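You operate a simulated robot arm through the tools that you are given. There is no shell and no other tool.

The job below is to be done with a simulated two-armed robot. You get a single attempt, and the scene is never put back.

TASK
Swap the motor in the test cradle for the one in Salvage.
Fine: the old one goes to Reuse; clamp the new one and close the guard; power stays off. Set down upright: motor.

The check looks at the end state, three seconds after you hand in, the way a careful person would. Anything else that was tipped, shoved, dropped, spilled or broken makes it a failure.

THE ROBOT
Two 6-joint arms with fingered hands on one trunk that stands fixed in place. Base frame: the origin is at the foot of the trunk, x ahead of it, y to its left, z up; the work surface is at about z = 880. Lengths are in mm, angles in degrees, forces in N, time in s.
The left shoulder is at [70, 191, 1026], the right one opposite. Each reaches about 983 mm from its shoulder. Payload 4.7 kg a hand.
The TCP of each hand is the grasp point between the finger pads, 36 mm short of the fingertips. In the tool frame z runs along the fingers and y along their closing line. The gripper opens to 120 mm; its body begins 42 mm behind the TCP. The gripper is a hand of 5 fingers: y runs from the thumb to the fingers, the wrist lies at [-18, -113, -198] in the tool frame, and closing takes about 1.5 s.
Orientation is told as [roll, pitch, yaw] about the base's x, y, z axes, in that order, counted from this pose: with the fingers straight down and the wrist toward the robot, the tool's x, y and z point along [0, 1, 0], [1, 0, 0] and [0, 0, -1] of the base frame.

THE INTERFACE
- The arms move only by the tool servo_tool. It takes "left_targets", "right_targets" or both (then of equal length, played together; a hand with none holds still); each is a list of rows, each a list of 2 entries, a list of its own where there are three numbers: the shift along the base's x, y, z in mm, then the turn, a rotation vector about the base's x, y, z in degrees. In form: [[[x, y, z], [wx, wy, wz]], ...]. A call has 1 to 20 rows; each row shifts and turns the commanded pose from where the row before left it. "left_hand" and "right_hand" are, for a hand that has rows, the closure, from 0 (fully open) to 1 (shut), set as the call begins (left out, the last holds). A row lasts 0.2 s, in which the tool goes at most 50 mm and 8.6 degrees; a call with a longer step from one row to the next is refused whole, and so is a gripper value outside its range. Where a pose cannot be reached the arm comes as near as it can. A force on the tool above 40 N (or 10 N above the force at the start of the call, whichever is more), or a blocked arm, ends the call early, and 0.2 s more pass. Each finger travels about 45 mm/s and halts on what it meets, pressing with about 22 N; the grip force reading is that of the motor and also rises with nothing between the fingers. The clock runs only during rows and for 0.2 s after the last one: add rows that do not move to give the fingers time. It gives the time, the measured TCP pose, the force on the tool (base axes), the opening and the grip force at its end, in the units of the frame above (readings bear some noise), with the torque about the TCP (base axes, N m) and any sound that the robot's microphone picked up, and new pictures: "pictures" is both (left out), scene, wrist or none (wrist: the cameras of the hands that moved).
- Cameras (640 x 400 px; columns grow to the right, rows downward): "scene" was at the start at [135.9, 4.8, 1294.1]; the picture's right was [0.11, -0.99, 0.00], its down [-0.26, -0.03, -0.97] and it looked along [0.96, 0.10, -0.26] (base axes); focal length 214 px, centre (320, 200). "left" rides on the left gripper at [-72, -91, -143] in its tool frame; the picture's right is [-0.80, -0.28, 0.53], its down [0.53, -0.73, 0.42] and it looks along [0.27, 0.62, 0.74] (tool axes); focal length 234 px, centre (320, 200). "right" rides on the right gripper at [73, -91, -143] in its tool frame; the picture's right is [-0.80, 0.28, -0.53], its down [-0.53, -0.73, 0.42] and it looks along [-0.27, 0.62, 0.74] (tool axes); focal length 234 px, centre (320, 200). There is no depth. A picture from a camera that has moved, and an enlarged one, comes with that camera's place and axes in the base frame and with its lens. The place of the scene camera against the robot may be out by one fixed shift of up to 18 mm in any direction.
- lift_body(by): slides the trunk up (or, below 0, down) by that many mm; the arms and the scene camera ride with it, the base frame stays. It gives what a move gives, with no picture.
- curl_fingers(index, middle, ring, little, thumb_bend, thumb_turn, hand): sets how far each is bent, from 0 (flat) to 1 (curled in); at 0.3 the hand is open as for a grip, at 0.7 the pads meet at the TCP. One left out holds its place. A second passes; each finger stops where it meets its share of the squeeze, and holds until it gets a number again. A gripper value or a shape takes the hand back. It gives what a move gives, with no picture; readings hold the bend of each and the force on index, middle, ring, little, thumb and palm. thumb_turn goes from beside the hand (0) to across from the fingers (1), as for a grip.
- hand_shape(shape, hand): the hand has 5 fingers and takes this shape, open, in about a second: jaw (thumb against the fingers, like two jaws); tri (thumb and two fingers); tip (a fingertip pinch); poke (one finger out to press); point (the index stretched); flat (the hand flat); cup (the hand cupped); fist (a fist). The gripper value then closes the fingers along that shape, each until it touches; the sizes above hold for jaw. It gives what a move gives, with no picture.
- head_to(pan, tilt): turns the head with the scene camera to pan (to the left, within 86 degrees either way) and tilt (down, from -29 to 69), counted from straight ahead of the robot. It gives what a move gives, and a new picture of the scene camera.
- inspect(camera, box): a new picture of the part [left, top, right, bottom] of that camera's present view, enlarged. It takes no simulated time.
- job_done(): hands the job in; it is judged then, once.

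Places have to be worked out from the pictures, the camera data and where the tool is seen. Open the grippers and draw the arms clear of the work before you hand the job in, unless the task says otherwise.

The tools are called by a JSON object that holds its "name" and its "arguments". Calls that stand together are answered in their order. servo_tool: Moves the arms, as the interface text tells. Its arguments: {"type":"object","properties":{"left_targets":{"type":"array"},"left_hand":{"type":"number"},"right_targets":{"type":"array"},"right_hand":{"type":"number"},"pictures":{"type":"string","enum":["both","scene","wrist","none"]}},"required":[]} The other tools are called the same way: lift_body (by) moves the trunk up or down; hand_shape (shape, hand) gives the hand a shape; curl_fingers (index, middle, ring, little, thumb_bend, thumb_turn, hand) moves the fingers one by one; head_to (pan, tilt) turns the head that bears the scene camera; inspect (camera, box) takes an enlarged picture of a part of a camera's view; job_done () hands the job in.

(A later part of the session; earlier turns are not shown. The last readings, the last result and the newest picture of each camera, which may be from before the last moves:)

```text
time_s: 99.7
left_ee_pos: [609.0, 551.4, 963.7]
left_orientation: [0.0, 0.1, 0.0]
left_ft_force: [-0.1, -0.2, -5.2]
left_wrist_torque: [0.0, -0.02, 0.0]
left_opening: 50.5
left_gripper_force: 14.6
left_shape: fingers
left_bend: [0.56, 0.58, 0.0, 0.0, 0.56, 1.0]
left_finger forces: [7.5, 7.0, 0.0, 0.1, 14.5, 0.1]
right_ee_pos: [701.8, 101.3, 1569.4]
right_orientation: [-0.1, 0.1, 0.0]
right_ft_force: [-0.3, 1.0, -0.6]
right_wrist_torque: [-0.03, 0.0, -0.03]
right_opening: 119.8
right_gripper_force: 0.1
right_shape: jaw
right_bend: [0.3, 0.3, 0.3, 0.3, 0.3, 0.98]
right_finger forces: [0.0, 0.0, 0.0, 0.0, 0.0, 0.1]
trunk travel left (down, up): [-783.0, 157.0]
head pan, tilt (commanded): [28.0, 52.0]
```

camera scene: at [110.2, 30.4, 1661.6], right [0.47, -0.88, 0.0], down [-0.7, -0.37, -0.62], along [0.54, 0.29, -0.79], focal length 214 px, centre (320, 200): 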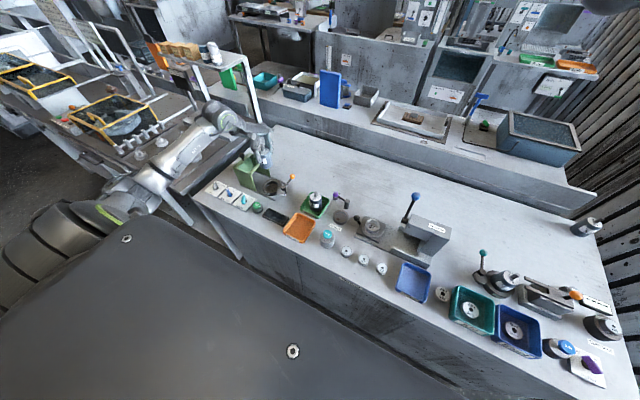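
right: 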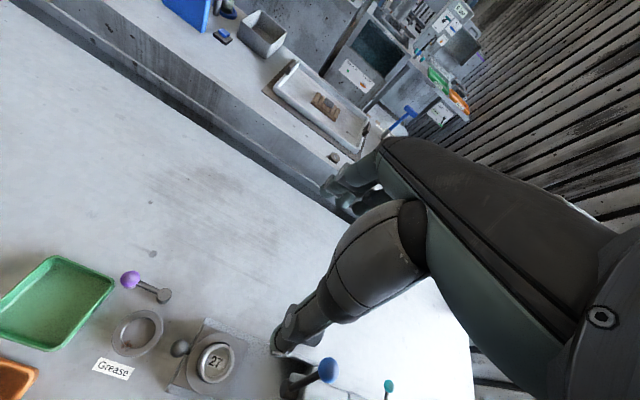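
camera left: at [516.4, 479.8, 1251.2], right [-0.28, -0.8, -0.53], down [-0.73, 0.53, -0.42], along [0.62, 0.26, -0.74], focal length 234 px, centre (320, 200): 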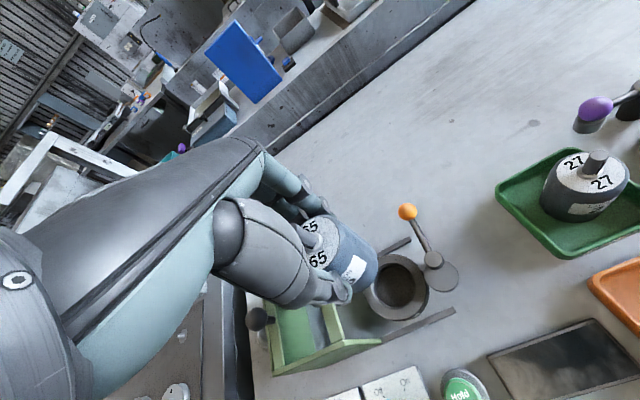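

The motor is sliding into the recess with no contact. I continue in 2 mm steps until it seats.

{"name": "lift_body", "arguments": {"by": -2}}

{"name": "lift_body", "arguments": {"by": -2}}

{"name": "lift_body", "arguments": {"by": -2}}

```text
time_s: 100.2
left_ee_pos: [608.6, 550.8, 963.0]
left_orientation: [0.1, 0.1, -0.2]
left_ft_force: [-1.8, -0.4, -0.5]
left_wrist_torque: [0.02, 0.01, 0.03]
left_opening: 50.4
left_gripper_force: 14.5
left_shape: fingers
left_bend: [0.56, 0.58, 0.0, 0.0, 0.56, 1.0]
left_finger forces: [7.2, 6.9, 0.0, 0.0, 15.7, 0.0]
right_ee_pos: [700.8, 100.5, 1567.9]
right_orientation: [0.0, 0.0, 0.0]
right_ft_force: [0.3, -0.2, 0.4]
right_wrist_torque: [-0.01, 0.01, -0.02]
right_opening: 119.7
right_gripper_force: 0.0
right_shape: jaw
right_bend: [0.3, 0.3, 0.3, 0.3, 0.3, 0.98]
right_finger forces: [0.0, 0.0, 0.0, 0.0, 0.0, 0.1]
trunk travel left (down, up): [-781.0, 159.0]
head pan, tilt (commanded): [28.0, 52.0]
```

```text
time_s: 100.7
left_ee_pos: [609.2, 550.7, 962.9]
left_orientation: [0.1, 0.0, -0.2]
left_ft_force: [-1.1, 1.7, 6.3]
left_wrist_torque: [0.01, -0.12, 0.02]
left_opening: 50.5
left_gripper_force: 16.3
left_shape: fingers
left_bend: [0.56, 0.58, 0.0, 0.0, 0.56, 1.0]
left_finger forces: [7.4, 7.9, 0.0, 0.1, 17.2, 0.0]
right_ee_pos: [699.4, 101.1, 1565.5]
right_orientation: [0.0, -0.1, 0.1]
right_ft_force: [-0.1, 1.2, -0.4]
right_wrist_torque: [-0.02, -0.02, 0.03]
right_opening: 119.7
right_gripper_force: 0.1
right_shape: jaw
right_bend: [0.3, 0.3, 0.3, 0.3, 0.3, 0.98]
right_finger forces: [0.1, 0.1, 0.0, 0.0, 0.0, 0.0]
trunk travel left (down, up): [-779.0, 161.0]
head pan, tilt (commanded): [28.0, 52.0]
```

```text
time_s: 101.2
left_ee_pos: [607.7, 550.0, 961.5]
left_orientation: [0.0, -0.2, -0.2]
left_ft_force: [0.8, 3.3, 15.2]
left_wrist_torque: [0.1, -0.24, 0.01]
left_opening: 50.5
left_gripper_force: 17.1
left_shape: fingers
left_bend: [0.56, 0.58, 0.0, 0.0, 0.56, 1.0]
left_finger forces: [8.0, 9.2, 0.0, 0.0, 17.6, 0.0]
right_ee_pos: [700.4, 99.6, 1564.0]
right_orientation: [0.0, 0.0, -0.1]
right_ft_force: [0.3, -0.4, 0.1]
right_wrist_torque: [0.02, -0.01, -0.01]
right_opening: 119.7
right_gripper_force: 0.0
right_shape: jaw
right_bend: [0.3, 0.3, 0.3, 0.3, 0.3, 0.98]
right_finger forces: [0.0, 0.0, 0.0, 0.0, 0.0, 0.0]
trunk travel left (down, up): [-777.0, 163.0]
head pan, tilt (commanded): [28.0, 52.0]
```

Contact begins at about z=963 and grows to 15 N, near the expected seating height. I look closely to verify that it is seated and upright.

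{"name": "inspect", "arguments": {"camera": "left", "box": [260, 150, 440, 330]}}

{"name": "inspect", "arguments": {"camera": "scene", "box": [235, 90, 305, 160]}}

```text
2.22 times, centred on (350, 240) of left
camera zoom: at [515.9, 477.4, 1103.6], right [-0.28, -0.8, -0.53], down [-0.73, 0.53, -0.43], along [0.62, 0.27, -0.73], focal length 520 px, centre (253, 111)
```

zoom: 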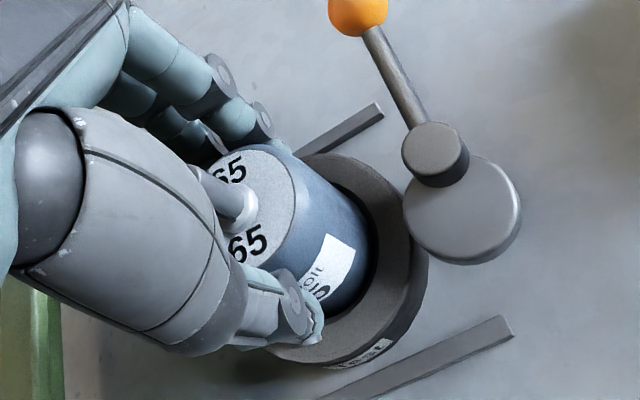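

```text
5.71 times, centred on (270, 125) of scene
camera zoom: at [107.7, 29.0, 1512.0], right [0.47, -0.88, 0.0], down [-0.7, -0.37, -0.62], along [0.54, 0.29, -0.79], focal length 1226 px, centre (606, 629)
```

zoom: 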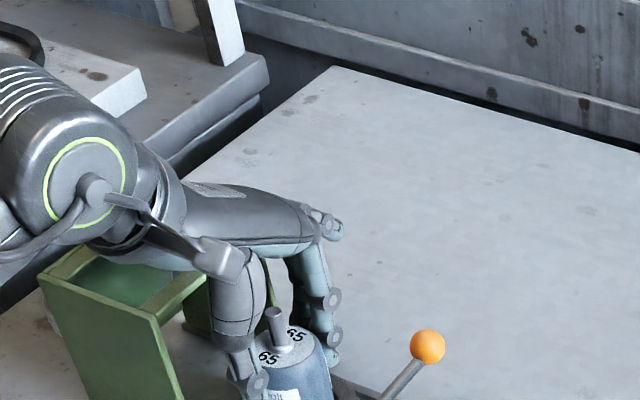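

It looks inserted and upright. I unload 2 mm and open thumb, index and middle.

{"name": "lift_body", "arguments": {"by": 3}}

{"name": "curl_fingers", "arguments": {"hand": "left", "index": 0.42, "middle": 0.42, "thumb_bend": 0.42}}

{"name": "inspect", "arguments": {"camera": "left", "box": [260, 150, 440, 330]}}

```text
time_s: 101.7
left_ee_pos: [607.4, 550.1, 961.3]
left_orientation: [-0.1, -0.1, -0.1]
left_ft_force: [1.6, 0.3, 5.2]
left_wrist_torque: [0.04, -0.37, 0.04]
left_opening: 50.5
left_gripper_force: 16.6
left_shape: fingers
left_bend: [0.55, 0.58, 0.0, 0.0, 0.56, 1.0]
left_finger forces: [8.8, 8.9, 0.0, 0.0, 16.4, 0.1]
right_ee_pos: [700.7, 100.5, 1566.7]
right_orientation: [0.0, 0.0, 0.0]
right_ft_force: [0.0, 0.6, 0.0]
right_wrist_torque: [-0.01, 0.0, 0.06]
right_opening: 119.7
right_gripper_force: 0.0
right_shape: jaw
right_bend: [0.3, 0.3, 0.3, 0.3, 0.3, 0.98]
right_finger forces: [0.0, 0.0, 0.0, 0.0, 0.1, 0.0]
trunk travel left (down, up): [-780.0, 160.0]
head pan, tilt (commanded): [28.0, 52.0]
```

```text
time_s: 102.7
left_ee_pos: [608.1, 551.5, 961.8]
left_orientation: [0.0, 0.0, -0.1]
left_ft_force: [1.1, 0.1, -0.4]
left_wrist_torque: [0.02, -0.02, 0.01]
left_opening: 86.5
left_gripper_force: 0.2
left_shape: fingers
left_bend: [0.42, 0.42, 0.0, 0.0, 0.42, 0.99]
left_finger forces: [0.0, 0.0, 0.0, 0.1, 0.0, 0.1]
right_ee_pos: [700.8, 100.5, 1566.0]
right_orientation: [0.1, 0.0, -0.1]
right_ft_force: [0.0, 0.6, 0.4]
right_wrist_torque: [0.04, -0.02, 0.0]
right_opening: 119.7
right_gripper_force: 0.1
right_shape: jaw
right_bend: [0.3, 0.3, 0.3, 0.3, 0.3, 0.98]
right_finger forces: [0.0, 0.0, 0.1, 0.0, 0.1, 0.0]
trunk travel left (down, up): [-780.0, 160.0]
head pan, tilt (commanded): [28.0, 52.0]
```

```text
2.22 times, centred on (350, 240) of left
camera zoom: at [517.0, 478.2, 1104.4], right [-0.28, -0.8, -0.53], down [-0.73, 0.53, -0.42], along [0.62, 0.26, -0.74], focal length 520 px, centre (253, 111)
```

zoom: 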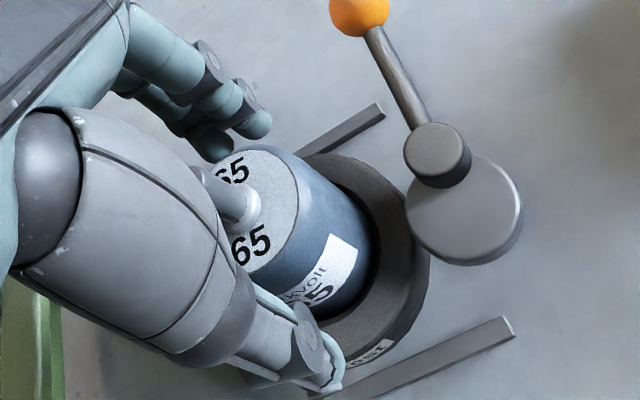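

Released; the motor stayed put. I raise the trunk to clear it and inspect the cradle.

{"name": "lift_body", "arguments": {"by": 120}}

{"name": "servo_tool", "arguments": {"left_targets": [[[-12, 5, 0], [0, 0, 0]], [[-12, 4, 0], [0, 0, 0]], [[-12, 3, 0], [0, 0, 0]], [[0, 0, 0], [0, 0, 0]]], "pictures": "both"}}

{"name": "inspect", "arguments": {"camera": "left", "box": [330, 180, 510, 310]}}

{"name": "inspect", "arguments": {"camera": "scene", "box": [220, 130, 320, 220]}}

```text
time_s: 104.2
left_ee_pos: [609.1, 551.9, 1081.2]
left_orientation: [-0.1, 0.0, 0.0]
left_ft_force: [0.6, 0.4, -0.3]
left_wrist_torque: [0.01, 0.03, 0.02]
left_opening: 86.2
left_gripper_force: 0.1
left_shape: fingers
left_bend: [0.42, 0.42, 0.0, 0.0, 0.42, 0.99]
left_finger forces: [0.0, 0.1, 0.0, 0.0, 0.1, 0.1]
right_ee_pos: [702.1, 100.3, 1688.0]
right_orientation: [0.0, 0.0, 0.0]
right_ft_force: [0.4, 0.2, 0.5]
right_wrist_torque: [0.0, -0.03, -0.02]
right_opening: 120.0
right_gripper_force: 0.1
right_shape: jaw
right_bend: [0.3, 0.3, 0.3, 0.3, 0.3, 0.98]
right_finger forces: [0.1, 0.0, 0.1, 0.0, 0.0, 0.1]
trunk travel left (down, up): [-900.0, 40.0]
head pan, tilt (commanded): [28.0, 52.0]
```

```text
time_s: 105.2
left_ee_pos: [572.5, 561.8, 1081.1]
left_orientation: [0.0, -0.1, -0.1]
left_ft_force: [0.5, 0.5, -0.2]
left_wrist_torque: [-0.01, -0.03, 0.01]
left_opening: 86.5
left_gripper_force: 0.0
left_shape: fingers
left_bend: [0.42, 0.42, 0.0, 0.0, 0.42, 0.99]
left_finger forces: [0.0, 0.0, 0.0, 0.1, 0.0, 0.0]
right_ee_pos: [702.9, 100.0, 1686.9]
right_orientation: [0.0, 0.0, 0.0]
right_ft_force: [0.8, -0.2, 0.3]
right_wrist_torque: [0.0, -0.01, -0.01]
right_opening: 119.9
right_gripper_force: 0.0
right_shape: jaw
right_bend: [0.3, 0.3, 0.3, 0.3, 0.3, 0.98]
right_finger forces: [0.0, 0.1, 0.1, 0.0, 0.0, 0.0]
trunk travel left (down, up): [-900.0, 40.0]
head pan, tilt (commanded): [28.0, 52.0]
camera scene: at [109.7, 30.0, 1634.7], right [0.47, -0.88, 0.0], down [-0.7, -0.37, -0.62], along [0.54, 0.29, -0.79], focal length 214 px, centre (320, 200)
camera left: at [481.2, 489.6, 1224.2], right [-0.28, -0.8, -0.53], down [-0.73, 0.53, -0.42], along [0.62, 0.26, -0.74], focal length 234 px, centre (320, 200)
```

scene: 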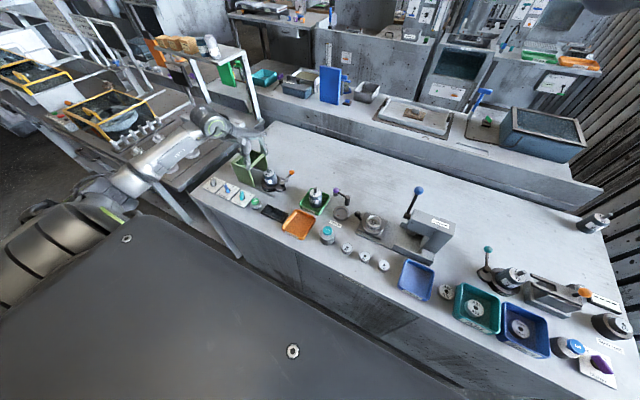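
left: 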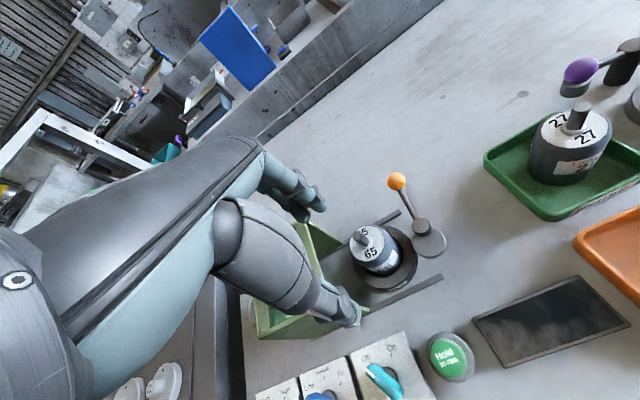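

```text
3.08 times, centred on (420, 245) of left
camera zoom: at [481.2, 489.6, 1224.2], right [-0.28, -0.8, -0.53], down [-0.73, 0.53, -0.42], along [0.62, 0.26, -0.74], focal length 720 px, centre (12, 62)
```

zoom: 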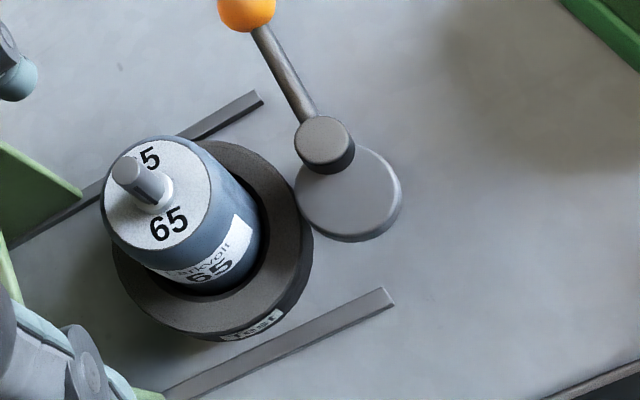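

```text
4.44 times, centred on (270, 175) of scene
camera zoom: at [109.7, 30.0, 1634.7], right [0.47, -0.88, 0.0], down [-0.7, -0.37, -0.62], along [0.54, 0.29, -0.79], focal length 953 px, centre (542, 311)
```

zoom: 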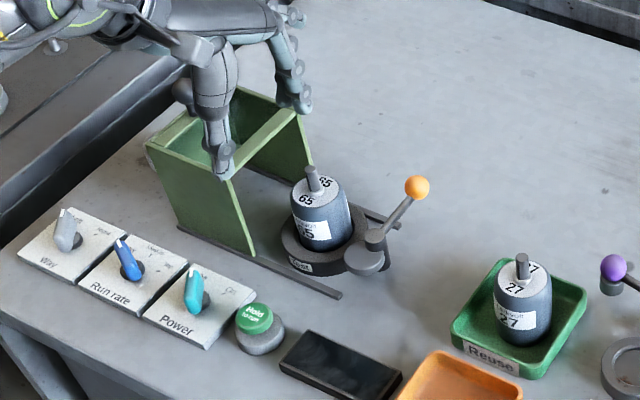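

Motor 65 is seated upright just like 27 was (same top height). Next is the clamp: I form a compact pinch with the fingers to push the lever ball from its +y side back around, and look at the shape first.

{"name": "curl_fingers", "arguments": {"hand": "left", "index": 0.7, "middle": 0.7, "ring": 0.7, "little": 0.7, "thumb_bend": 0.7}}

{"name": "servo_tool", "arguments": {"left_targets": [[[20, 0, 0], [0, 0, 0]], [[25, -10, 0], [0, 0, 0]], [[25, -15, 0], [0, 0, 0]], [[25, -15, 0], [0, 0, 0]], [[7.5, -3, 0], [0, 0, 0]], [[0, 0, 0], [0, 0, 0]]], "pictures": "both"}}

{"name": "inspect", "arguments": {"camera": "left", "box": [220, 130, 460, 330]}}

{"name": "inspect", "arguments": {"camera": "scene", "box": [230, 110, 330, 210]}}

```text
time_s: 106.2
left_ee_pos: [571.6, 562.9, 1081.9]
left_orientation: [0.0, 0.0, -0.1]
left_ft_force: [-0.7, 0.4, 0.4]
left_wrist_torque: [-0.02, 0.03, 0.02]
left_opening: 4.8
left_gripper_force: 0.0
left_shape: fingers
left_bend: [0.7, 0.7, 0.7, 0.7, 0.7, 1.0]
left_finger forces: [0.0, 0.0, 0.1, 0.0, 0.0, 0.0]
right_ee_pos: [699.8, 101.4, 1687.1]
right_orientation: [0.0, 0.1, 0.0]
right_ft_force: [0.2, 0.5, -0.2]
right_wrist_torque: [0.0, 0.04, 0.01]
right_opening: 119.7
right_gripper_force: 0.0
right_shape: jaw
right_bend: [0.3, 0.3, 0.3, 0.3, 0.3, 0.98]
right_finger forces: [0.1, 0.0, 0.0, 0.0, 0.0, 0.0]
trunk travel left (down, up): [-900.0, 40.0]
head pan, tilt (commanded): [28.0, 52.0]
```

```text
time_s: 107.6
left_ee_pos: [674.8, 519.2, 1081.2]
left_orientation: [0.0, 0.1, -0.2]
left_ft_force: [0.2, 0.1, 0.5]
left_wrist_torque: [-0.02, -0.02, 0.0]
left_opening: 4.7
left_gripper_force: 0.1
left_shape: fingers
left_bend: [0.7, 0.7, 0.7, 0.7, 0.7, 1.0]
left_finger forces: [0.0, 0.0, 0.0, 0.1, 0.0, 0.0]
right_ee_pos: [700.3, 101.8, 1686.9]
right_orientation: [0.0, 0.0, -0.1]
right_ft_force: [0.6, -0.2, -0.1]
right_wrist_torque: [0.03, -0.01, -0.01]
right_opening: 119.8
right_gripper_force: 0.0
right_shape: jaw
right_bend: [0.3, 0.3, 0.3, 0.3, 0.3, 0.98]
right_finger forces: [0.0, 0.0, 0.1, 0.1, 0.1, 0.0]
trunk travel left (down, up): [-900.0, 40.0]
head pan, tilt (commanded): [28.0, 52.0]
camera scene: at [108.9, 30.5, 1634.7], right [0.47, -0.88, 0.0], down [-0.7, -0.37, -0.62], along [0.54, 0.29, -0.79], focal length 214 px, centre (320, 200)
camera left: at [583.5, 447.1, 1223.6], right [-0.28, -0.8, -0.53], down [-0.73, 0.53, -0.42], along [0.62, 0.26, -0.74], focal length 234 px, centre (320, 200)
```

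scene: 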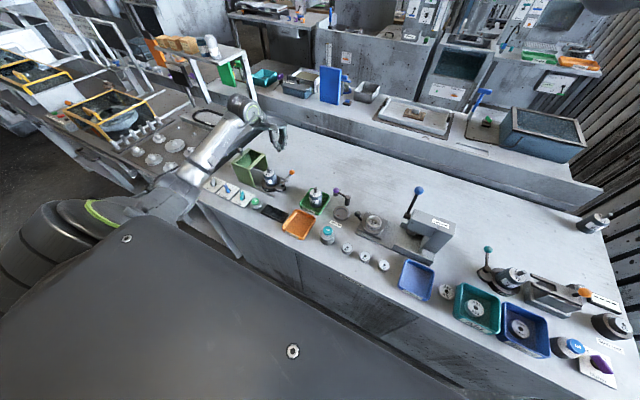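
left: 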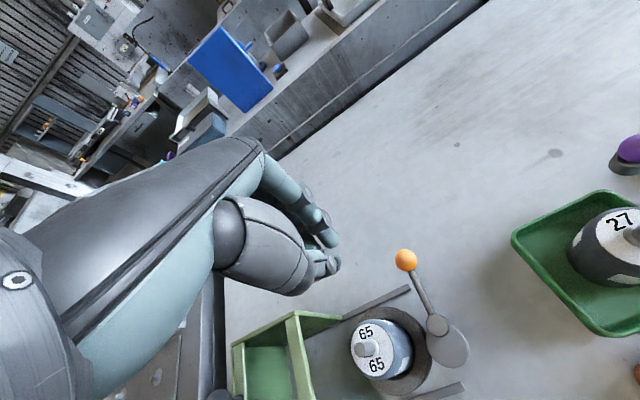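

```text
2.00 times, centred on (340, 230) of left
camera zoom: at [583.5, 447.1, 1223.6], right [-0.28, -0.8, -0.53], down [-0.73, 0.53, -0.42], along [0.62, 0.26, -0.74], focal length 468 px, centre (280, 140)
```

zoom: 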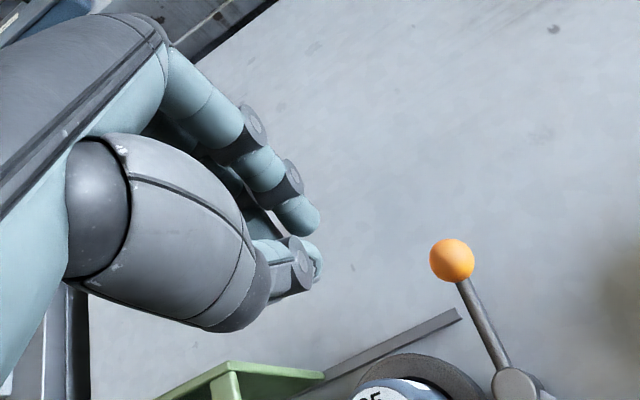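

```text
4.00 times, centred on (280, 160) of scene
camera zoom: at [108.9, 30.5, 1634.7], right [0.47, -0.88, 0.0], down [-0.7, -0.37, -0.62], along [0.54, 0.29, -0.79], focal length 858 px, centre (480, 360)
```

zoom: 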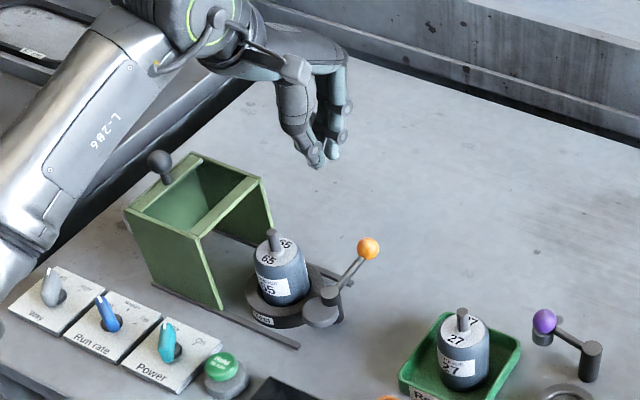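

The pinch is compact, with its −y face about 14 mm from the TCP, and the ball is at (675, 478). I lower the trunk so the pinch sits at ball height on its +y side.

{"name": "lift_body", "arguments": {"by": -90}}

{"name": "inspect", "arguments": {"camera": "left", "box": [180, 130, 500, 330]}}

{"name": "inspect", "arguments": {"camera": "scene", "box": [230, 100, 330, 190]}}

```text
time_s: 108.9
left_ee_pos: [674.2, 519.5, 990.7]
left_orientation: [0.0, 0.1, -0.1]
left_ft_force: [0.2, 0.2, 0.6]
left_wrist_torque: [0.0, 0.0, 0.02]
left_opening: 4.8
left_gripper_force: 0.1
left_shape: fingers
left_bend: [0.7, 0.7, 0.7, 0.7, 0.7, 1.0]
left_finger forces: [0.0, 0.0, 0.0, 0.0, 0.0, 0.1]
right_ee_pos: [700.7, 100.8, 1597.1]
right_orientation: [0.0, -0.1, 0.0]
right_ft_force: [0.4, -0.6, 0.4]
right_wrist_torque: [0.01, 0.0, 0.0]
right_opening: 119.7
right_gripper_force: 0.2
right_shape: jaw
right_bend: [0.3, 0.3, 0.3, 0.3, 0.3, 0.98]
right_finger forces: [0.0, 0.0, 0.0, 0.1, 0.0, 0.0]
trunk travel left (down, up): [-810.0, 130.0]
head pan, tilt (commanded): [28.0, 52.0]
```

```text
2.00 times, centred on (340, 230) of left
camera zoom: at [583.7, 446.9, 1133.7], right [-0.28, -0.8, -0.53], down [-0.73, 0.53, -0.42], along [0.62, 0.27, -0.74], focal length 468 px, centre (280, 140)
```

zoom: 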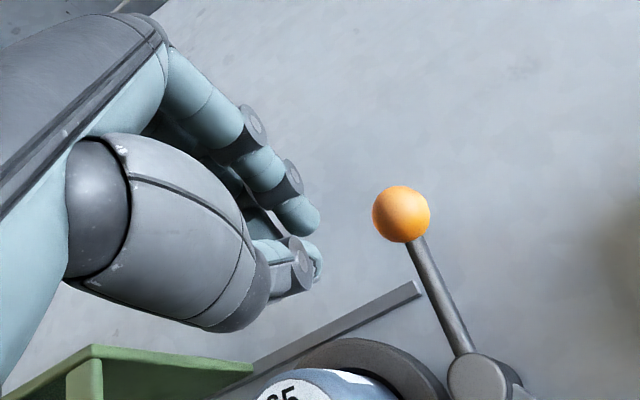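

```text
4.44 times, centred on (280, 145) of scene
camera zoom: at [109.4, 30.1, 1544.7], right [0.47, -0.88, 0.0], down [-0.7, -0.37, -0.62], along [0.54, 0.29, -0.79], focal length 953 px, centre (498, 444)
```

zoom: 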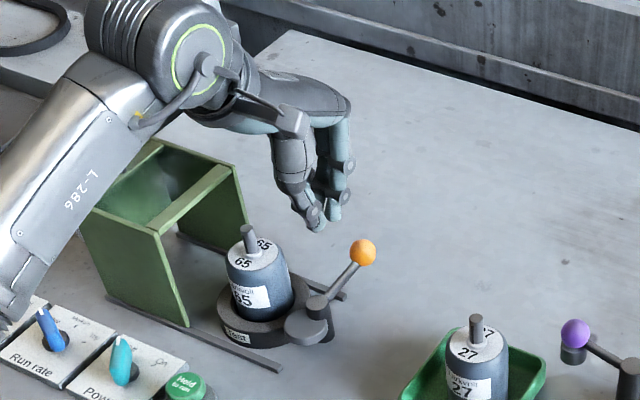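

Clear of motor and guard. I lower another 38 mm to about z 952.

{"name": "lift_body", "arguments": {"by": -38}}

{"name": "inspect", "arguments": {"camera": "left", "box": [180, 130, 500, 330]}}

{"name": "inspect", "arguments": {"camera": "scene", "box": [230, 90, 330, 180]}}

```text
time_s: 109.7
left_ee_pos: [674.3, 517.8, 953.1]
left_orientation: [-0.1, 0.0, -0.1]
left_ft_force: [-0.2, 0.2, 0.1]
left_wrist_torque: [-0.01, 0.03, -0.01]
left_opening: 4.6
left_gripper_force: 0.0
left_shape: fingers
left_bend: [0.7, 0.7, 0.7, 0.7, 0.7, 1.0]
left_finger forces: [0.1, 0.0, 0.0, 0.0, 0.1, 0.0]
right_ee_pos: [699.3, 100.8, 1559.5]
right_orientation: [0.1, 0.0, 0.0]
right_ft_force: [-1.0, 0.8, 0.6]
right_wrist_torque: [-0.02, -0.01, 0.05]
right_opening: 119.6
right_gripper_force: 0.1
right_shape: jaw
right_bend: [0.3, 0.3, 0.3, 0.3, 0.3, 0.98]
right_finger forces: [0.0, 0.0, 0.0, 0.0, 0.0, 0.0]
trunk travel left (down, up): [-772.0, 168.0]
head pan, tilt (commanded): [28.0, 52.0]
```

```text
2.00 times, centred on (340, 230) of left
camera zoom: at [583.3, 446.7, 1096.0], right [-0.28, -0.8, -0.53], down [-0.73, 0.53, -0.42], along [0.62, 0.27, -0.74], focal length 468 px, centre (280, 140)
```

zoom: 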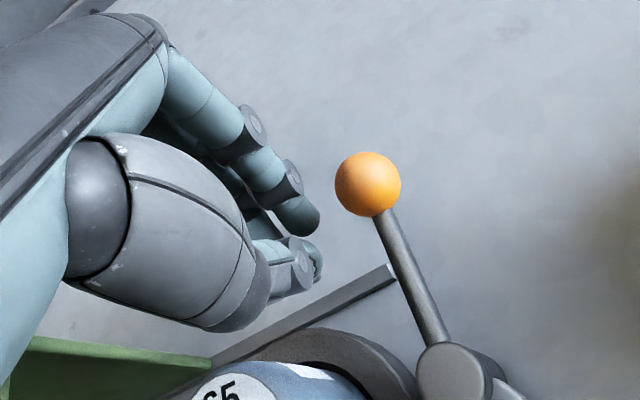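

```text
4.44 times, centred on (280, 135) of scene
camera zoom: at [108.9, 29.8, 1506.8], right [0.47, -0.88, 0.0], down [-0.7, -0.37, -0.62], along [0.54, 0.29, -0.79], focal length 953 px, centre (498, 489)
```

zoom: 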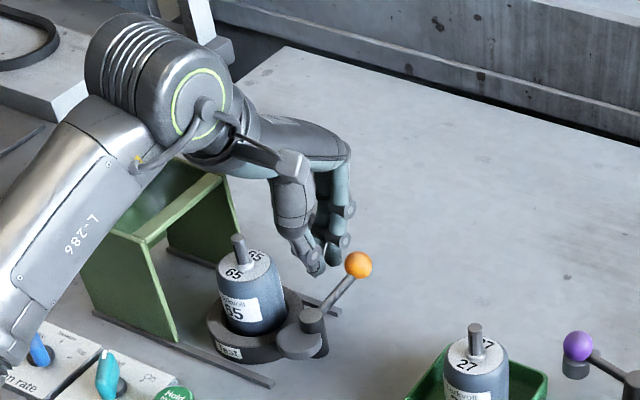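

The ball is at (676.7, 478.5), about 11 mm from the pinch. I push it along −y, first about 20° of lever swing.

{"name": "servo_tool", "arguments": {"left_targets": [[[1, -8, 0], [0, 0, 0]], [[1, -6, 0], [0, 0, 0]], [[1.5, -6, 0], [0, 0, 0]], [[1.5, -6, 0], [0, 0, 0]], [[1.5, -5.5, 0], [0, 0, 0]], [[0, 0, 0], [0, 0, 0]]], "pictures": "wrist"}}

{"name": "inspect", "arguments": {"camera": "scene", "box": [230, 90, 330, 180]}}

```text
time_s: 111.1
left_ee_pos: [680.3, 487.4, 952.3]
left_orientation: [0.0, -0.1, -0.1]
left_ft_force: [-0.9, 0.3, 0.5]
left_wrist_torque: [-0.02, 0.0, -0.05]
left_opening: 5.1
left_gripper_force: 0.2
left_shape: fingers
left_bend: [0.7, 0.7, 0.7, 0.7, 0.7, 1.0]
left_finger forces: [0.0, 0.0, 0.0, 0.0, 0.5, 0.0]
right_ee_pos: [700.0, 102.0, 1558.8]
right_orientation: [0.1, 0.0, 0.0]
right_ft_force: [0.8, -0.8, -0.2]
right_wrist_torque: [0.01, 0.02, -0.04]
right_opening: 119.6
right_gripper_force: 0.0
right_shape: jaw
right_bend: [0.3, 0.3, 0.3, 0.3, 0.3, 0.98]
right_finger forces: [0.0, 0.0, 0.0, 0.1, 0.0, 0.1]
trunk travel left (down, up): [-772.0, 168.0]
head pan, tilt (commanded): [28.0, 52.0]
camera left: at [590.4, 414.9, 1094.8], right [-0.28, -0.8, -0.52], down [-0.73, 0.53, -0.42], along [0.62, 0.26, -0.74], focal length 234 px, centre (320, 200)
```

left: 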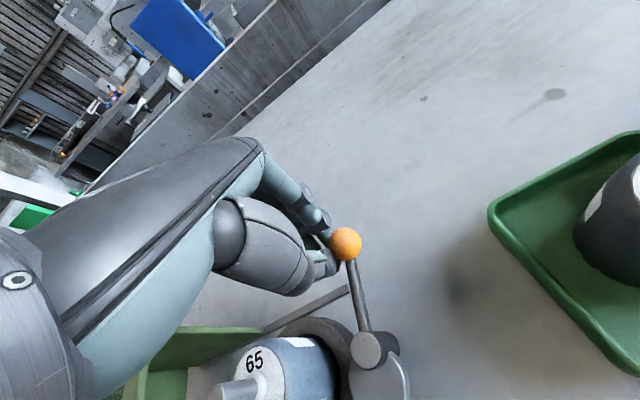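

```text
4.44 times, centred on (280, 135) of scene
camera zoom: at [109.5, 30.3, 1506.7], right [0.47, -0.88, 0.0], down [-0.7, -0.37, -0.62], along [0.54, 0.29, -0.79], focal length 953 px, centre (498, 489)
```

zoom: 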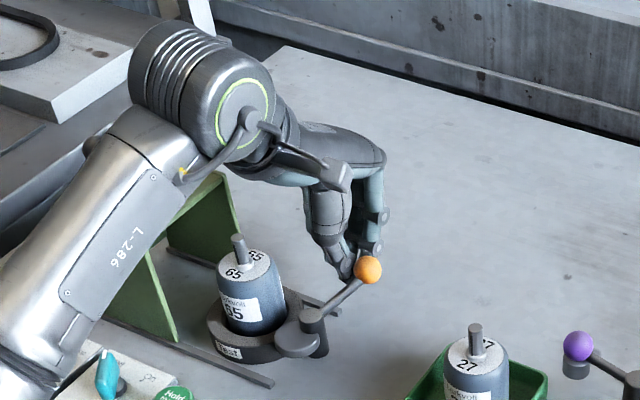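

The lever follows. I continue along the arc to about −65°.

{"name": "servo_tool", "arguments": {"left_targets": [[[0, -8, 0], [0, 0, 0]], [[0, -8, 0], [0, 0, 0]], [[-1, -8, 0], [0, 0, 0]], [[-1, -7.5, 0], [0, 0, 0]], [[-2, -7, 0], [0, 0, 0]], [[-3, -6, 0], [0, 0, 0]], [[-4, -5.5, 0], [0, 0, 0]], [[-3, -4.5, 0], [0, 0, 0]], [[0, 0, 0], [0, 0, 0]]], "pictures": "wrist"}}

{"name": "inspect", "arguments": {"camera": "scene", "box": [230, 90, 330, 180]}}

```text
time_s: 113.1
left_ee_pos: [668.3, 431.9, 952.5]
left_orientation: [0.0, 0.1, -0.2]
left_ft_force: [0.0, 0.1, -0.8]
left_wrist_torque: [-0.01, -0.03, 0.0]
left_opening: 4.7
left_gripper_force: 0.2
left_shape: fingers
left_bend: [0.7, 0.7, 0.7, 0.7, 0.7, 1.0]
left_finger forces: [0.0, 0.1, 0.0, 0.0, 0.4, 0.0]
right_ee_pos: [700.5, 101.0, 1559.7]
right_orientation: [0.1, 0.0, 0.0]
right_ft_force: [0.7, -0.3, 0.0]
right_wrist_torque: [0.03, -0.02, -0.02]
right_opening: 119.9
right_gripper_force: 0.1
right_shape: jaw
right_bend: [0.3, 0.3, 0.3, 0.3, 0.3, 0.98]
right_finger forces: [0.2, 0.0, 0.0, 0.0, 0.0, 0.0]
trunk travel left (down, up): [-772.0, 168.0]
head pan, tilt (commanded): [28.0, 52.0]
camera left: at [576.5, 360.8, 1095.6], right [-0.28, -0.8, -0.53], down [-0.73, 0.53, -0.42], along [0.62, 0.26, -0.74], focal length 234 px, centre (320, 200)
```

left: 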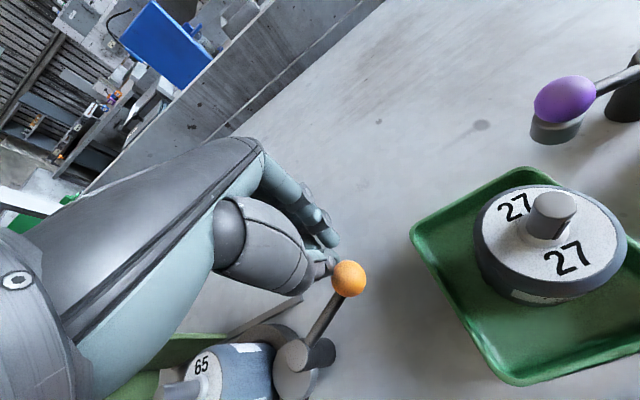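

```text
4.44 times, centred on (280, 135) of scene
camera zoom: at [109.6, 30.1, 1506.7], right [0.47, -0.88, 0.0], down [-0.7, -0.37, -0.62], along [0.54, 0.29, -0.79], focal length 953 px, centre (498, 489)
```

zoom: 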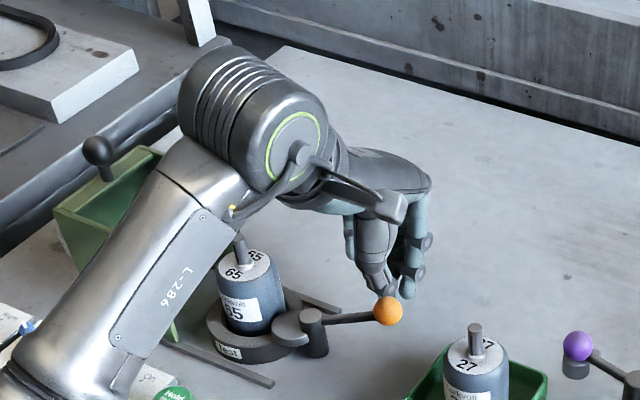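

Lever is at about −63°. I push on toward the clamped position near −85°, watching the force.

{"name": "servo_tool", "arguments": {"left_targets": [[[-5, -5, 0], [0, 0, 0]], [[-5, -4, 0], [0, 0, 0]], [[-5, -3.5, 0], [0, 0, 0]], [[-4, -2.5, 0], [0, 0, 0]], [[0, 0, 0], [0, 0, 0]]], "pictures": "wrist"}}

{"name": "inspect", "arguments": {"camera": "scene", "box": [230, 90, 330, 180]}}

```text
time_s: 114.3
left_ee_pos: [649.2, 418.5, 952.7]
left_orientation: [-0.1, -0.1, 0.0]
left_ft_force: [1.5, 0.1, 0.9]
left_wrist_torque: [0.0, 0.03, -0.01]
left_opening: 3.8
left_gripper_force: 1.0
left_shape: fingers
left_bend: [0.7, 0.7, 0.7, 0.7, 0.7, 1.0]
left_finger forces: [0.1, 0.0, 0.0, 0.0, 1.3, 0.0]
right_ee_pos: [700.6, 101.5, 1559.8]
right_orientation: [0.1, 0.1, 0.0]
right_ft_force: [-1.0, 0.3, -0.1]
right_wrist_torque: [0.02, 0.02, 0.0]
right_opening: 119.8
right_gripper_force: 0.0
right_shape: jaw
right_bend: [0.3, 0.3, 0.3, 0.3, 0.3, 0.98]
right_finger forces: [0.0, 0.0, 0.1, 0.0, 0.1, 0.0]
trunk travel left (down, up): [-772.0, 168.0]
head pan, tilt (commanded): [28.0, 52.0]
camera left: at [557.1, 345.9, 1095.5], right [-0.28, -0.8, -0.53], down [-0.73, 0.53, -0.42], along [0.62, 0.27, -0.74], focal length 234 px, centre (320, 200)
```

left: 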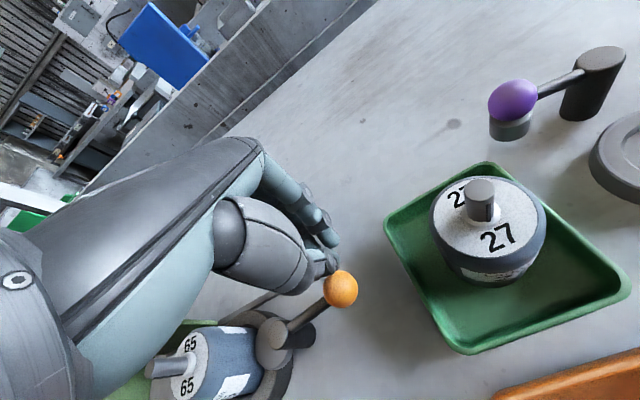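

```text
4.44 times, centred on (280, 135) of scene
camera zoom: at [109.7, 30.1, 1506.7], right [0.47, -0.88, 0.0], down [-0.7, -0.37, -0.62], along [0.54, 0.29, -0.79], focal length 953 px, centre (498, 489)
```

zoom: 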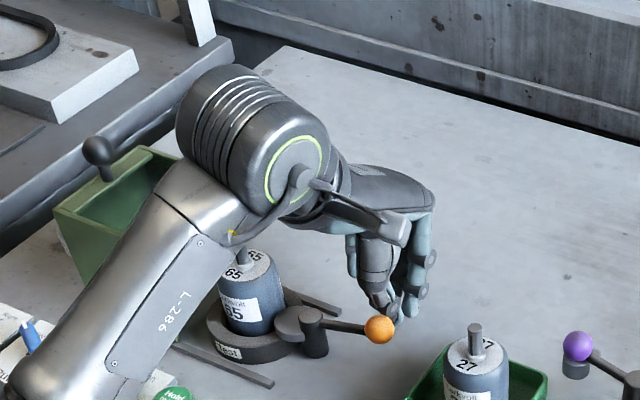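

The ball is back at about (612, 415), nearly the original clamped angle, with slight resistance. I push a few millimetres more to feel whether it stops.

{"name": "servo_tool", "arguments": {"left_targets": [[[-3, -0.3, 0], [0, 0, 0]], [[-3, 0, 0], [0, 0, 0]], [[0, 0, 0], [0, 0, 0]]], "pictures": "wrist"}}

{"name": "inspect", "arguments": {"camera": "left", "box": [140, 220, 420, 400]}}

```text
time_s: 115.1
left_ee_pos: [643.1, 418.0, 952.9]
left_orientation: [0.0, -0.2, -0.1]
left_ft_force: [8.2, 0.6, 5.0]
left_wrist_torque: [-0.02, 0.04, 0.02]
left_opening: 0.6
left_gripper_force: 4.3
left_shape: fingers
left_bend: [0.69, 0.7, 0.7, 0.7, 0.72, 1.0]
left_finger forces: [0.0, 0.0, 0.1, 0.0, 8.6, 0.0]
right_ee_pos: [701.4, 100.6, 1559.1]
right_orientation: [0.0, 0.0, -0.1]
right_ft_force: [0.0, -0.2, -0.6]
right_wrist_torque: [0.01, -0.03, -0.01]
right_opening: 119.9
right_gripper_force: 0.0
right_shape: jaw
right_bend: [0.3, 0.3, 0.3, 0.3, 0.3, 0.98]
right_finger forces: [0.0, 0.0, 0.0, 0.0, 0.0, 0.1]
trunk travel left (down, up): [-772.0, 168.0]
head pan, tilt (commanded): [28.0, 52.0]
camera left: at [552.0, 345.6, 1095.4], right [-0.28, -0.8, -0.53], down [-0.73, 0.53, -0.43], along [0.62, 0.26, -0.74], focal length 234 px, centre (320, 200)
```

left: 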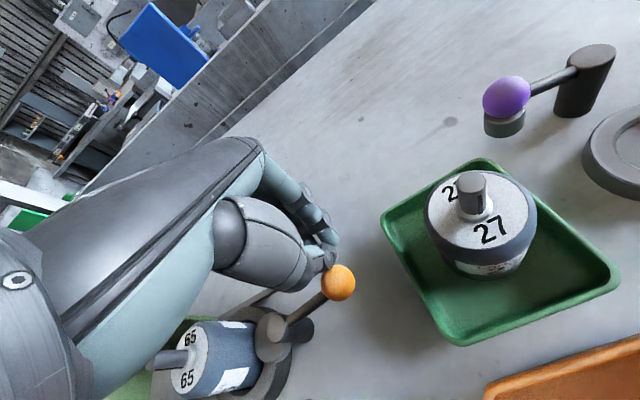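

```text
2.22 times, centred on (280, 310) of left
camera zoom: at [552.0, 345.6, 1095.4], right [-0.28, -0.8, -0.53], down [-0.73, 0.53, -0.43], along [0.62, 0.26, -0.74], focal length 520 px, centre (409, -44)
```

zoom: 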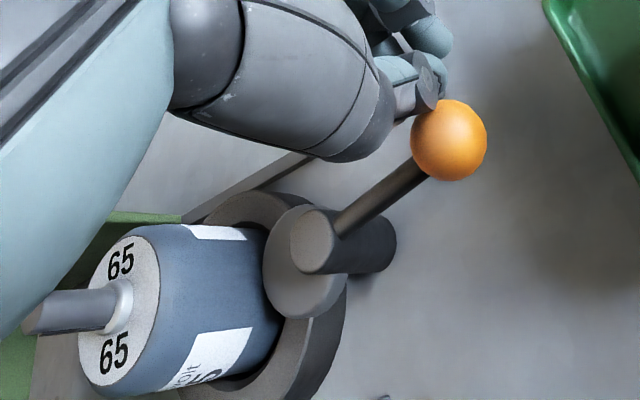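

The lever has stopped (8 N, ball unmoved at (612, 415.5)), i.e. the same clamped angle as at the start, with the cam against motor 65. I back off toward +x and rise.

{"name": "servo_tool", "arguments": {"left_targets": [[[6, 1, 0], [0, 0, 0]], [[10, 3, 0], [0, 0, 0]], [[10, 5, 0], [0, 0, 0]], [[0, 0, 0], [0, 0, 0]]], "pictures": "none"}}

{"name": "lift_body", "arguments": {"by": 140}}

{"name": "inspect", "arguments": {"camera": "left", "box": [0, 0, 640, 400]}}

{"name": "inspect", "arguments": {"camera": "scene", "box": [210, 120, 330, 220]}}

```text
time_s: 116.1
left_ee_pos: [668.4, 427.6, 953.5]
left_orientation: [0.0, 0.0, -0.1]
left_ft_force: [0.5, -0.7, -0.1]
left_wrist_torque: [-0.01, 0.0, 0.02]
left_opening: 3.9
left_gripper_force: 0.0
left_shape: fingers
left_bend: [0.7, 0.7, 0.7, 0.7, 0.7, 1.0]
left_finger forces: [0.1, 0.0, 0.1, 0.0, 0.0, 0.0]
right_ee_pos: [700.8, 100.3, 1559.1]
right_orientation: [0.1, 0.1, 0.0]
right_ft_force: [-0.2, -0.1, 0.1]
right_wrist_torque: [0.02, -0.01, 0.0]
right_opening: 119.5
right_gripper_force: 0.1
right_shape: jaw
right_bend: [0.3, 0.3, 0.3, 0.3, 0.3, 0.98]
right_finger forces: [0.0, 0.0, 0.1, 0.0, 0.0, 0.0]
trunk travel left (down, up): [-772.0, 168.0]
head pan, tilt (commanded): [28.0, 52.0]
```

```text
time_s: 117.8
left_ee_pos: [669.3, 428.1, 1093.5]
left_orientation: [0.1, -0.1, -0.2]
left_ft_force: [-0.9, 0.4, 0.2]
left_wrist_torque: [-0.03, 0.02, -0.03]
left_opening: 4.4
left_gripper_force: 0.2
left_shape: fingers
left_bend: [0.7, 0.7, 0.7, 0.7, 0.7, 1.0]
left_finger forces: [0.0, 0.0, 0.1, 0.0, 0.1, 0.1]
right_ee_pos: [700.9, 101.1, 1698.8]
right_orientation: [0.0, 0.0, 0.0]
right_ft_force: [0.2, -0.4, -0.6]
right_wrist_torque: [-0.04, 0.02, -0.01]
right_opening: 119.7
right_gripper_force: 0.1
right_shape: jaw
right_bend: [0.3, 0.3, 0.3, 0.3, 0.3, 0.98]
right_finger forces: [0.1, 0.0, 0.0, 0.0, 0.0, 0.0]
trunk travel left (down, up): [-912.0, 28.0]
head pan, tilt (commanded): [28.0, 52.0]
```

```text
1.00 times, centred on (320, 200) of left (not enlarged: the box is as wide or as high as the picture)
camera zoom: at [578.1, 355.0, 1235.6], right [-0.28, -0.8, -0.53], down [-0.73, 0.53, -0.42], along [0.62, 0.27, -0.74], focal length 234 px, centre (320, 200)
```

zoom: 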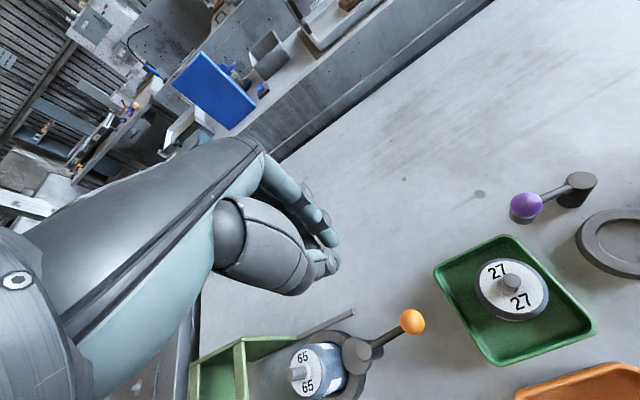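

```text
4.00 times, centred on (270, 170) of scene
camera zoom: at [109.7, 30.1, 1646.6], right [0.47, -0.88, 0.0], down [-0.7, -0.37, -0.62], along [0.54, 0.29, -0.79], focal length 858 px, centre (520, 320)
```

zoom: 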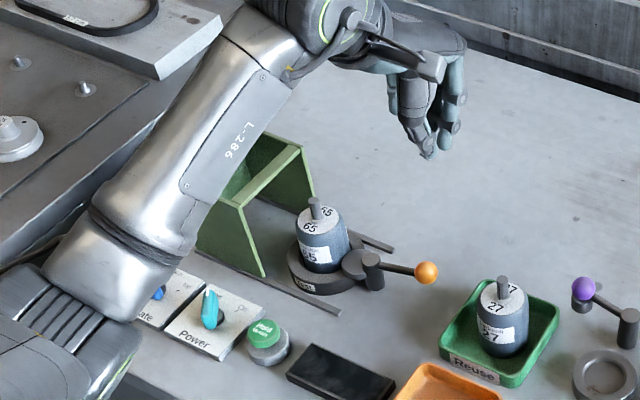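

The lever stayed at the clamped angle and everything else looks undisturbed. Next the guard: I open the hand to jaw shape and carry it over to the knob near (606, 687), with a slight positive yaw.

{"name": "hand_shape", "arguments": {"shape": "jaw", "hand": "left"}}

{"name": "servo_tool", "arguments": {"left_targets": [[[-6, 20, 2], [0, 0, 1]], [[-6, 26, 2], [0, 0, 1]], [[-6, 26, 2], [0, 0, 1]], [[-6, 26, 2], [0, 0, 1]], [[-6, 26, 2], [0, 0, 1]], [[-6, 26, 2], [0, 0, 1]], [[-6, 26, 2], [0, 0, 1]], [[-6, 26, 2], [0, 0, 1]], [[-6, 24, 2], [0, 0, 1]], [[-6, 20, 0], [0, 0, 1]], [[-3, 10, 0], [0, 0, 1]], [[0, 0, 0], [0, 0, 0]]], "left_hand": 0, "pictures": "both"}}

```text
time_s: 118.7
left_ee_pos: [669.5, 427.8, 1092.9]
left_orientation: [0.0, 0.0, -0.1]
left_ft_force: [0.7, -0.7, -0.3]
left_wrist_torque: [-0.03, 0.0, 0.0]
left_opening: 119.3
left_gripper_force: 0.0
left_shape: jaw
left_bend: [0.3, 0.3, 0.3, 0.3, 0.3, 0.98]
left_finger forces: [0.1, 0.0, 0.1, 0.0, 0.0, 0.1]
right_ee_pos: [701.0, 101.3, 1699.8]
right_orientation: [0.0, 0.0, 0.0]
right_ft_force: [0.3, 0.3, -0.1]
right_wrist_torque: [-0.03, -0.02, -0.01]
right_opening: 119.8
right_gripper_force: 0.1
right_shape: jaw
right_bend: [0.3, 0.3, 0.3, 0.3, 0.3, 0.98]
right_finger forces: [0.1, 0.1, 0.0, 0.0, 0.0, 0.1]
trunk travel left (down, up): [-912.0, 28.0]
head pan, tilt (commanded): [28.0, 52.0]
```

```text
time_s: 121.3
left_ee_pos: [606.1, 681.1, 1110.7]
left_orientation: [0.0, 0.0, 10.9]
left_ft_force: [0.0, -0.2, 0.3]
left_wrist_torque: [0.02, 0.0, 0.0]
left_opening: 119.7
left_gripper_force: 0.0
left_shape: jaw
left_bend: [0.3, 0.3, 0.3, 0.3, 0.3, 0.98]
left_finger forces: [0.1, 0.0, 0.1, 0.0, 0.0, 0.0]
right_ee_pos: [700.6, 100.7, 1699.6]
right_orientation: [0.0, 0.0, 0.1]
right_ft_force: [0.0, 0.2, 0.4]
right_wrist_torque: [0.03, 0.02, -0.02]
right_opening: 119.9
right_gripper_force: 0.1
right_shape: jaw
right_bend: [0.3, 0.3, 0.3, 0.3, 0.3, 0.98]
right_finger forces: [0.1, 0.0, 0.0, 0.0, 0.1, 0.0]
trunk travel left (down, up): [-912.0, 28.0]
head pan, tilt (commanded): [28.0, 52.0]
camera scene: at [109.7, 30.0, 1646.7], right [0.47, -0.88, 0.0], down [-0.7, -0.37, -0.62], along [0.54, 0.29, -0.79], focal length 214 px, centre (320, 200)
camera left: at [530.3, 592.9, 1253.9], right [-0.12, -0.84, -0.53], down [-0.82, 0.38, -0.42], along [0.56, 0.38, -0.74], focal length 234 px, centre (320, 200)
```

scene: 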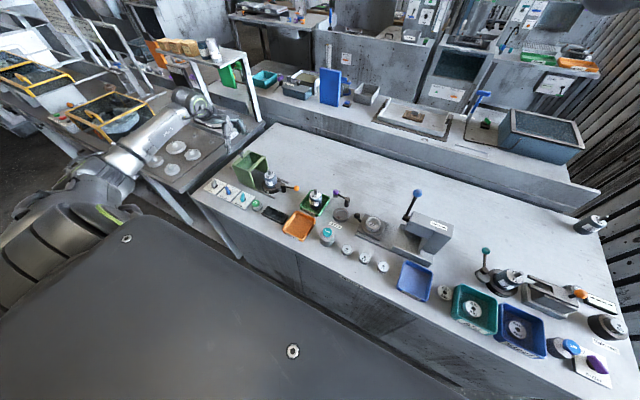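
left: 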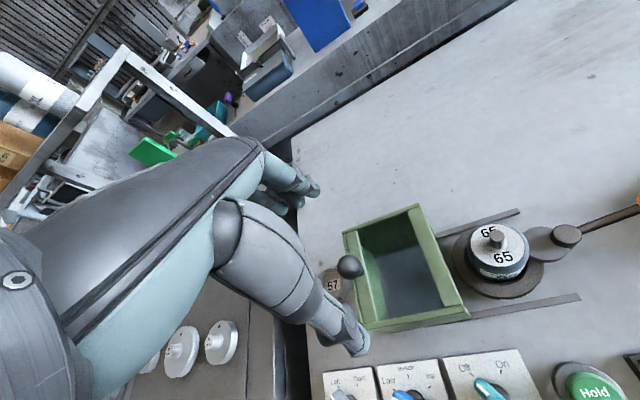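

The knob re-measures at (605, 687, 1027). I centre on it and lower with the trunk to TCP z≈1045.

{"name": "servo_tool", "arguments": {"left_targets": [[[-0.5, 4, 0], [0, 0, 0]], [[0, 3, 0], [0, 0, 0]], [[0, 0, 0], [0, 0, 0]]], "pictures": "none"}}

{"name": "lift_body", "arguments": {"by": -65}}

{"name": "inspect", "arguments": {"camera": "left", "box": [220, 130, 460, 370]}}

{"name": "inspect", "arguments": {"camera": "scene", "box": [190, 90, 290, 190]}}

```text
time_s: 122.1
left_ee_pos: [604.8, 689.9, 1110.3]
left_orientation: [-0.1, 0.1, 11.0]
left_ft_force: [0.4, 1.1, 0.1]
left_wrist_torque: [-0.03, 0.01, 0.0]
left_opening: 119.6
left_gripper_force: 0.0
left_shape: jaw
left_bend: [0.3, 0.3, 0.3, 0.3, 0.3, 0.98]
left_finger forces: [0.1, 0.1, 0.0, 0.0, 0.0, 0.0]
right_ee_pos: [700.5, 101.6, 1698.9]
right_orientation: [0.0, 0.0, 0.0]
right_ft_force: [0.0, -0.4, 0.2]
right_wrist_torque: [-0.04, 0.02, 0.03]
right_opening: 119.7
right_gripper_force: 0.0
right_shape: jaw
right_bend: [0.3, 0.3, 0.3, 0.3, 0.3, 0.98]
right_finger forces: [0.0, 0.0, 0.0, 0.1, 0.1, 0.0]
trunk travel left (down, up): [-912.0, 28.0]
head pan, tilt (commanded): [28.0, 52.0]
```

```text
time_s: 123.1
left_ee_pos: [605.8, 688.7, 1046.3]
left_orientation: [0.0, 0.0, 10.9]
left_ft_force: [0.6, 1.1, -0.2]
left_wrist_torque: [0.02, 0.01, -0.03]
left_opening: 119.6
left_gripper_force: 0.2
left_shape: jaw
left_bend: [0.3, 0.3, 0.3, 0.3, 0.3, 0.98]
left_finger forces: [0.0, 0.1, 0.0, 0.0, 0.0, 0.1]
right_ee_pos: [701.1, 100.2, 1634.7]
right_orientation: [-0.1, 0.1, 0.0]
right_ft_force: [-0.6, 0.2, -0.3]
right_wrist_torque: [0.03, -0.02, -0.01]
right_opening: 119.6
right_gripper_force: 0.2
right_shape: jaw
right_bend: [0.3, 0.3, 0.3, 0.3, 0.3, 0.98]
right_finger forces: [0.1, 0.0, 0.1, 0.0, 0.0, 0.0]
trunk travel left (down, up): [-847.0, 93.0]
head pan, tilt (commanded): [28.0, 52.0]
```

```text
1.67 times, centred on (340, 250) of left
camera zoom: at [529.7, 600.9, 1188.9], right [-0.12, -0.84, -0.53], down [-0.82, 0.38, -0.42], along [0.56, 0.38, -0.74], focal length 390 px, centre (287, 117)
```

zoom: 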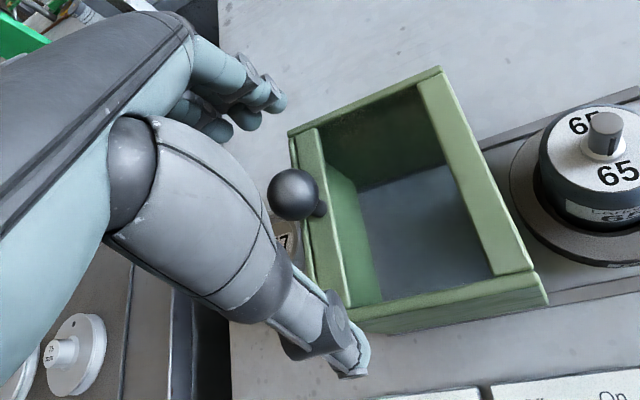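

```text
4.00 times, centred on (240, 140) of scene
camera zoom: at [109.2, 29.9, 1581.8], right [0.47, -0.88, 0.0], down [-0.7, -0.37, -0.62], along [0.54, 0.29, -0.79], focal length 858 px, centre (640, 440)
```

zoom: 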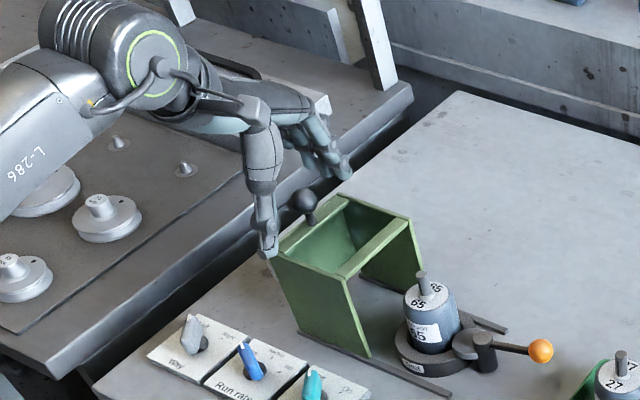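

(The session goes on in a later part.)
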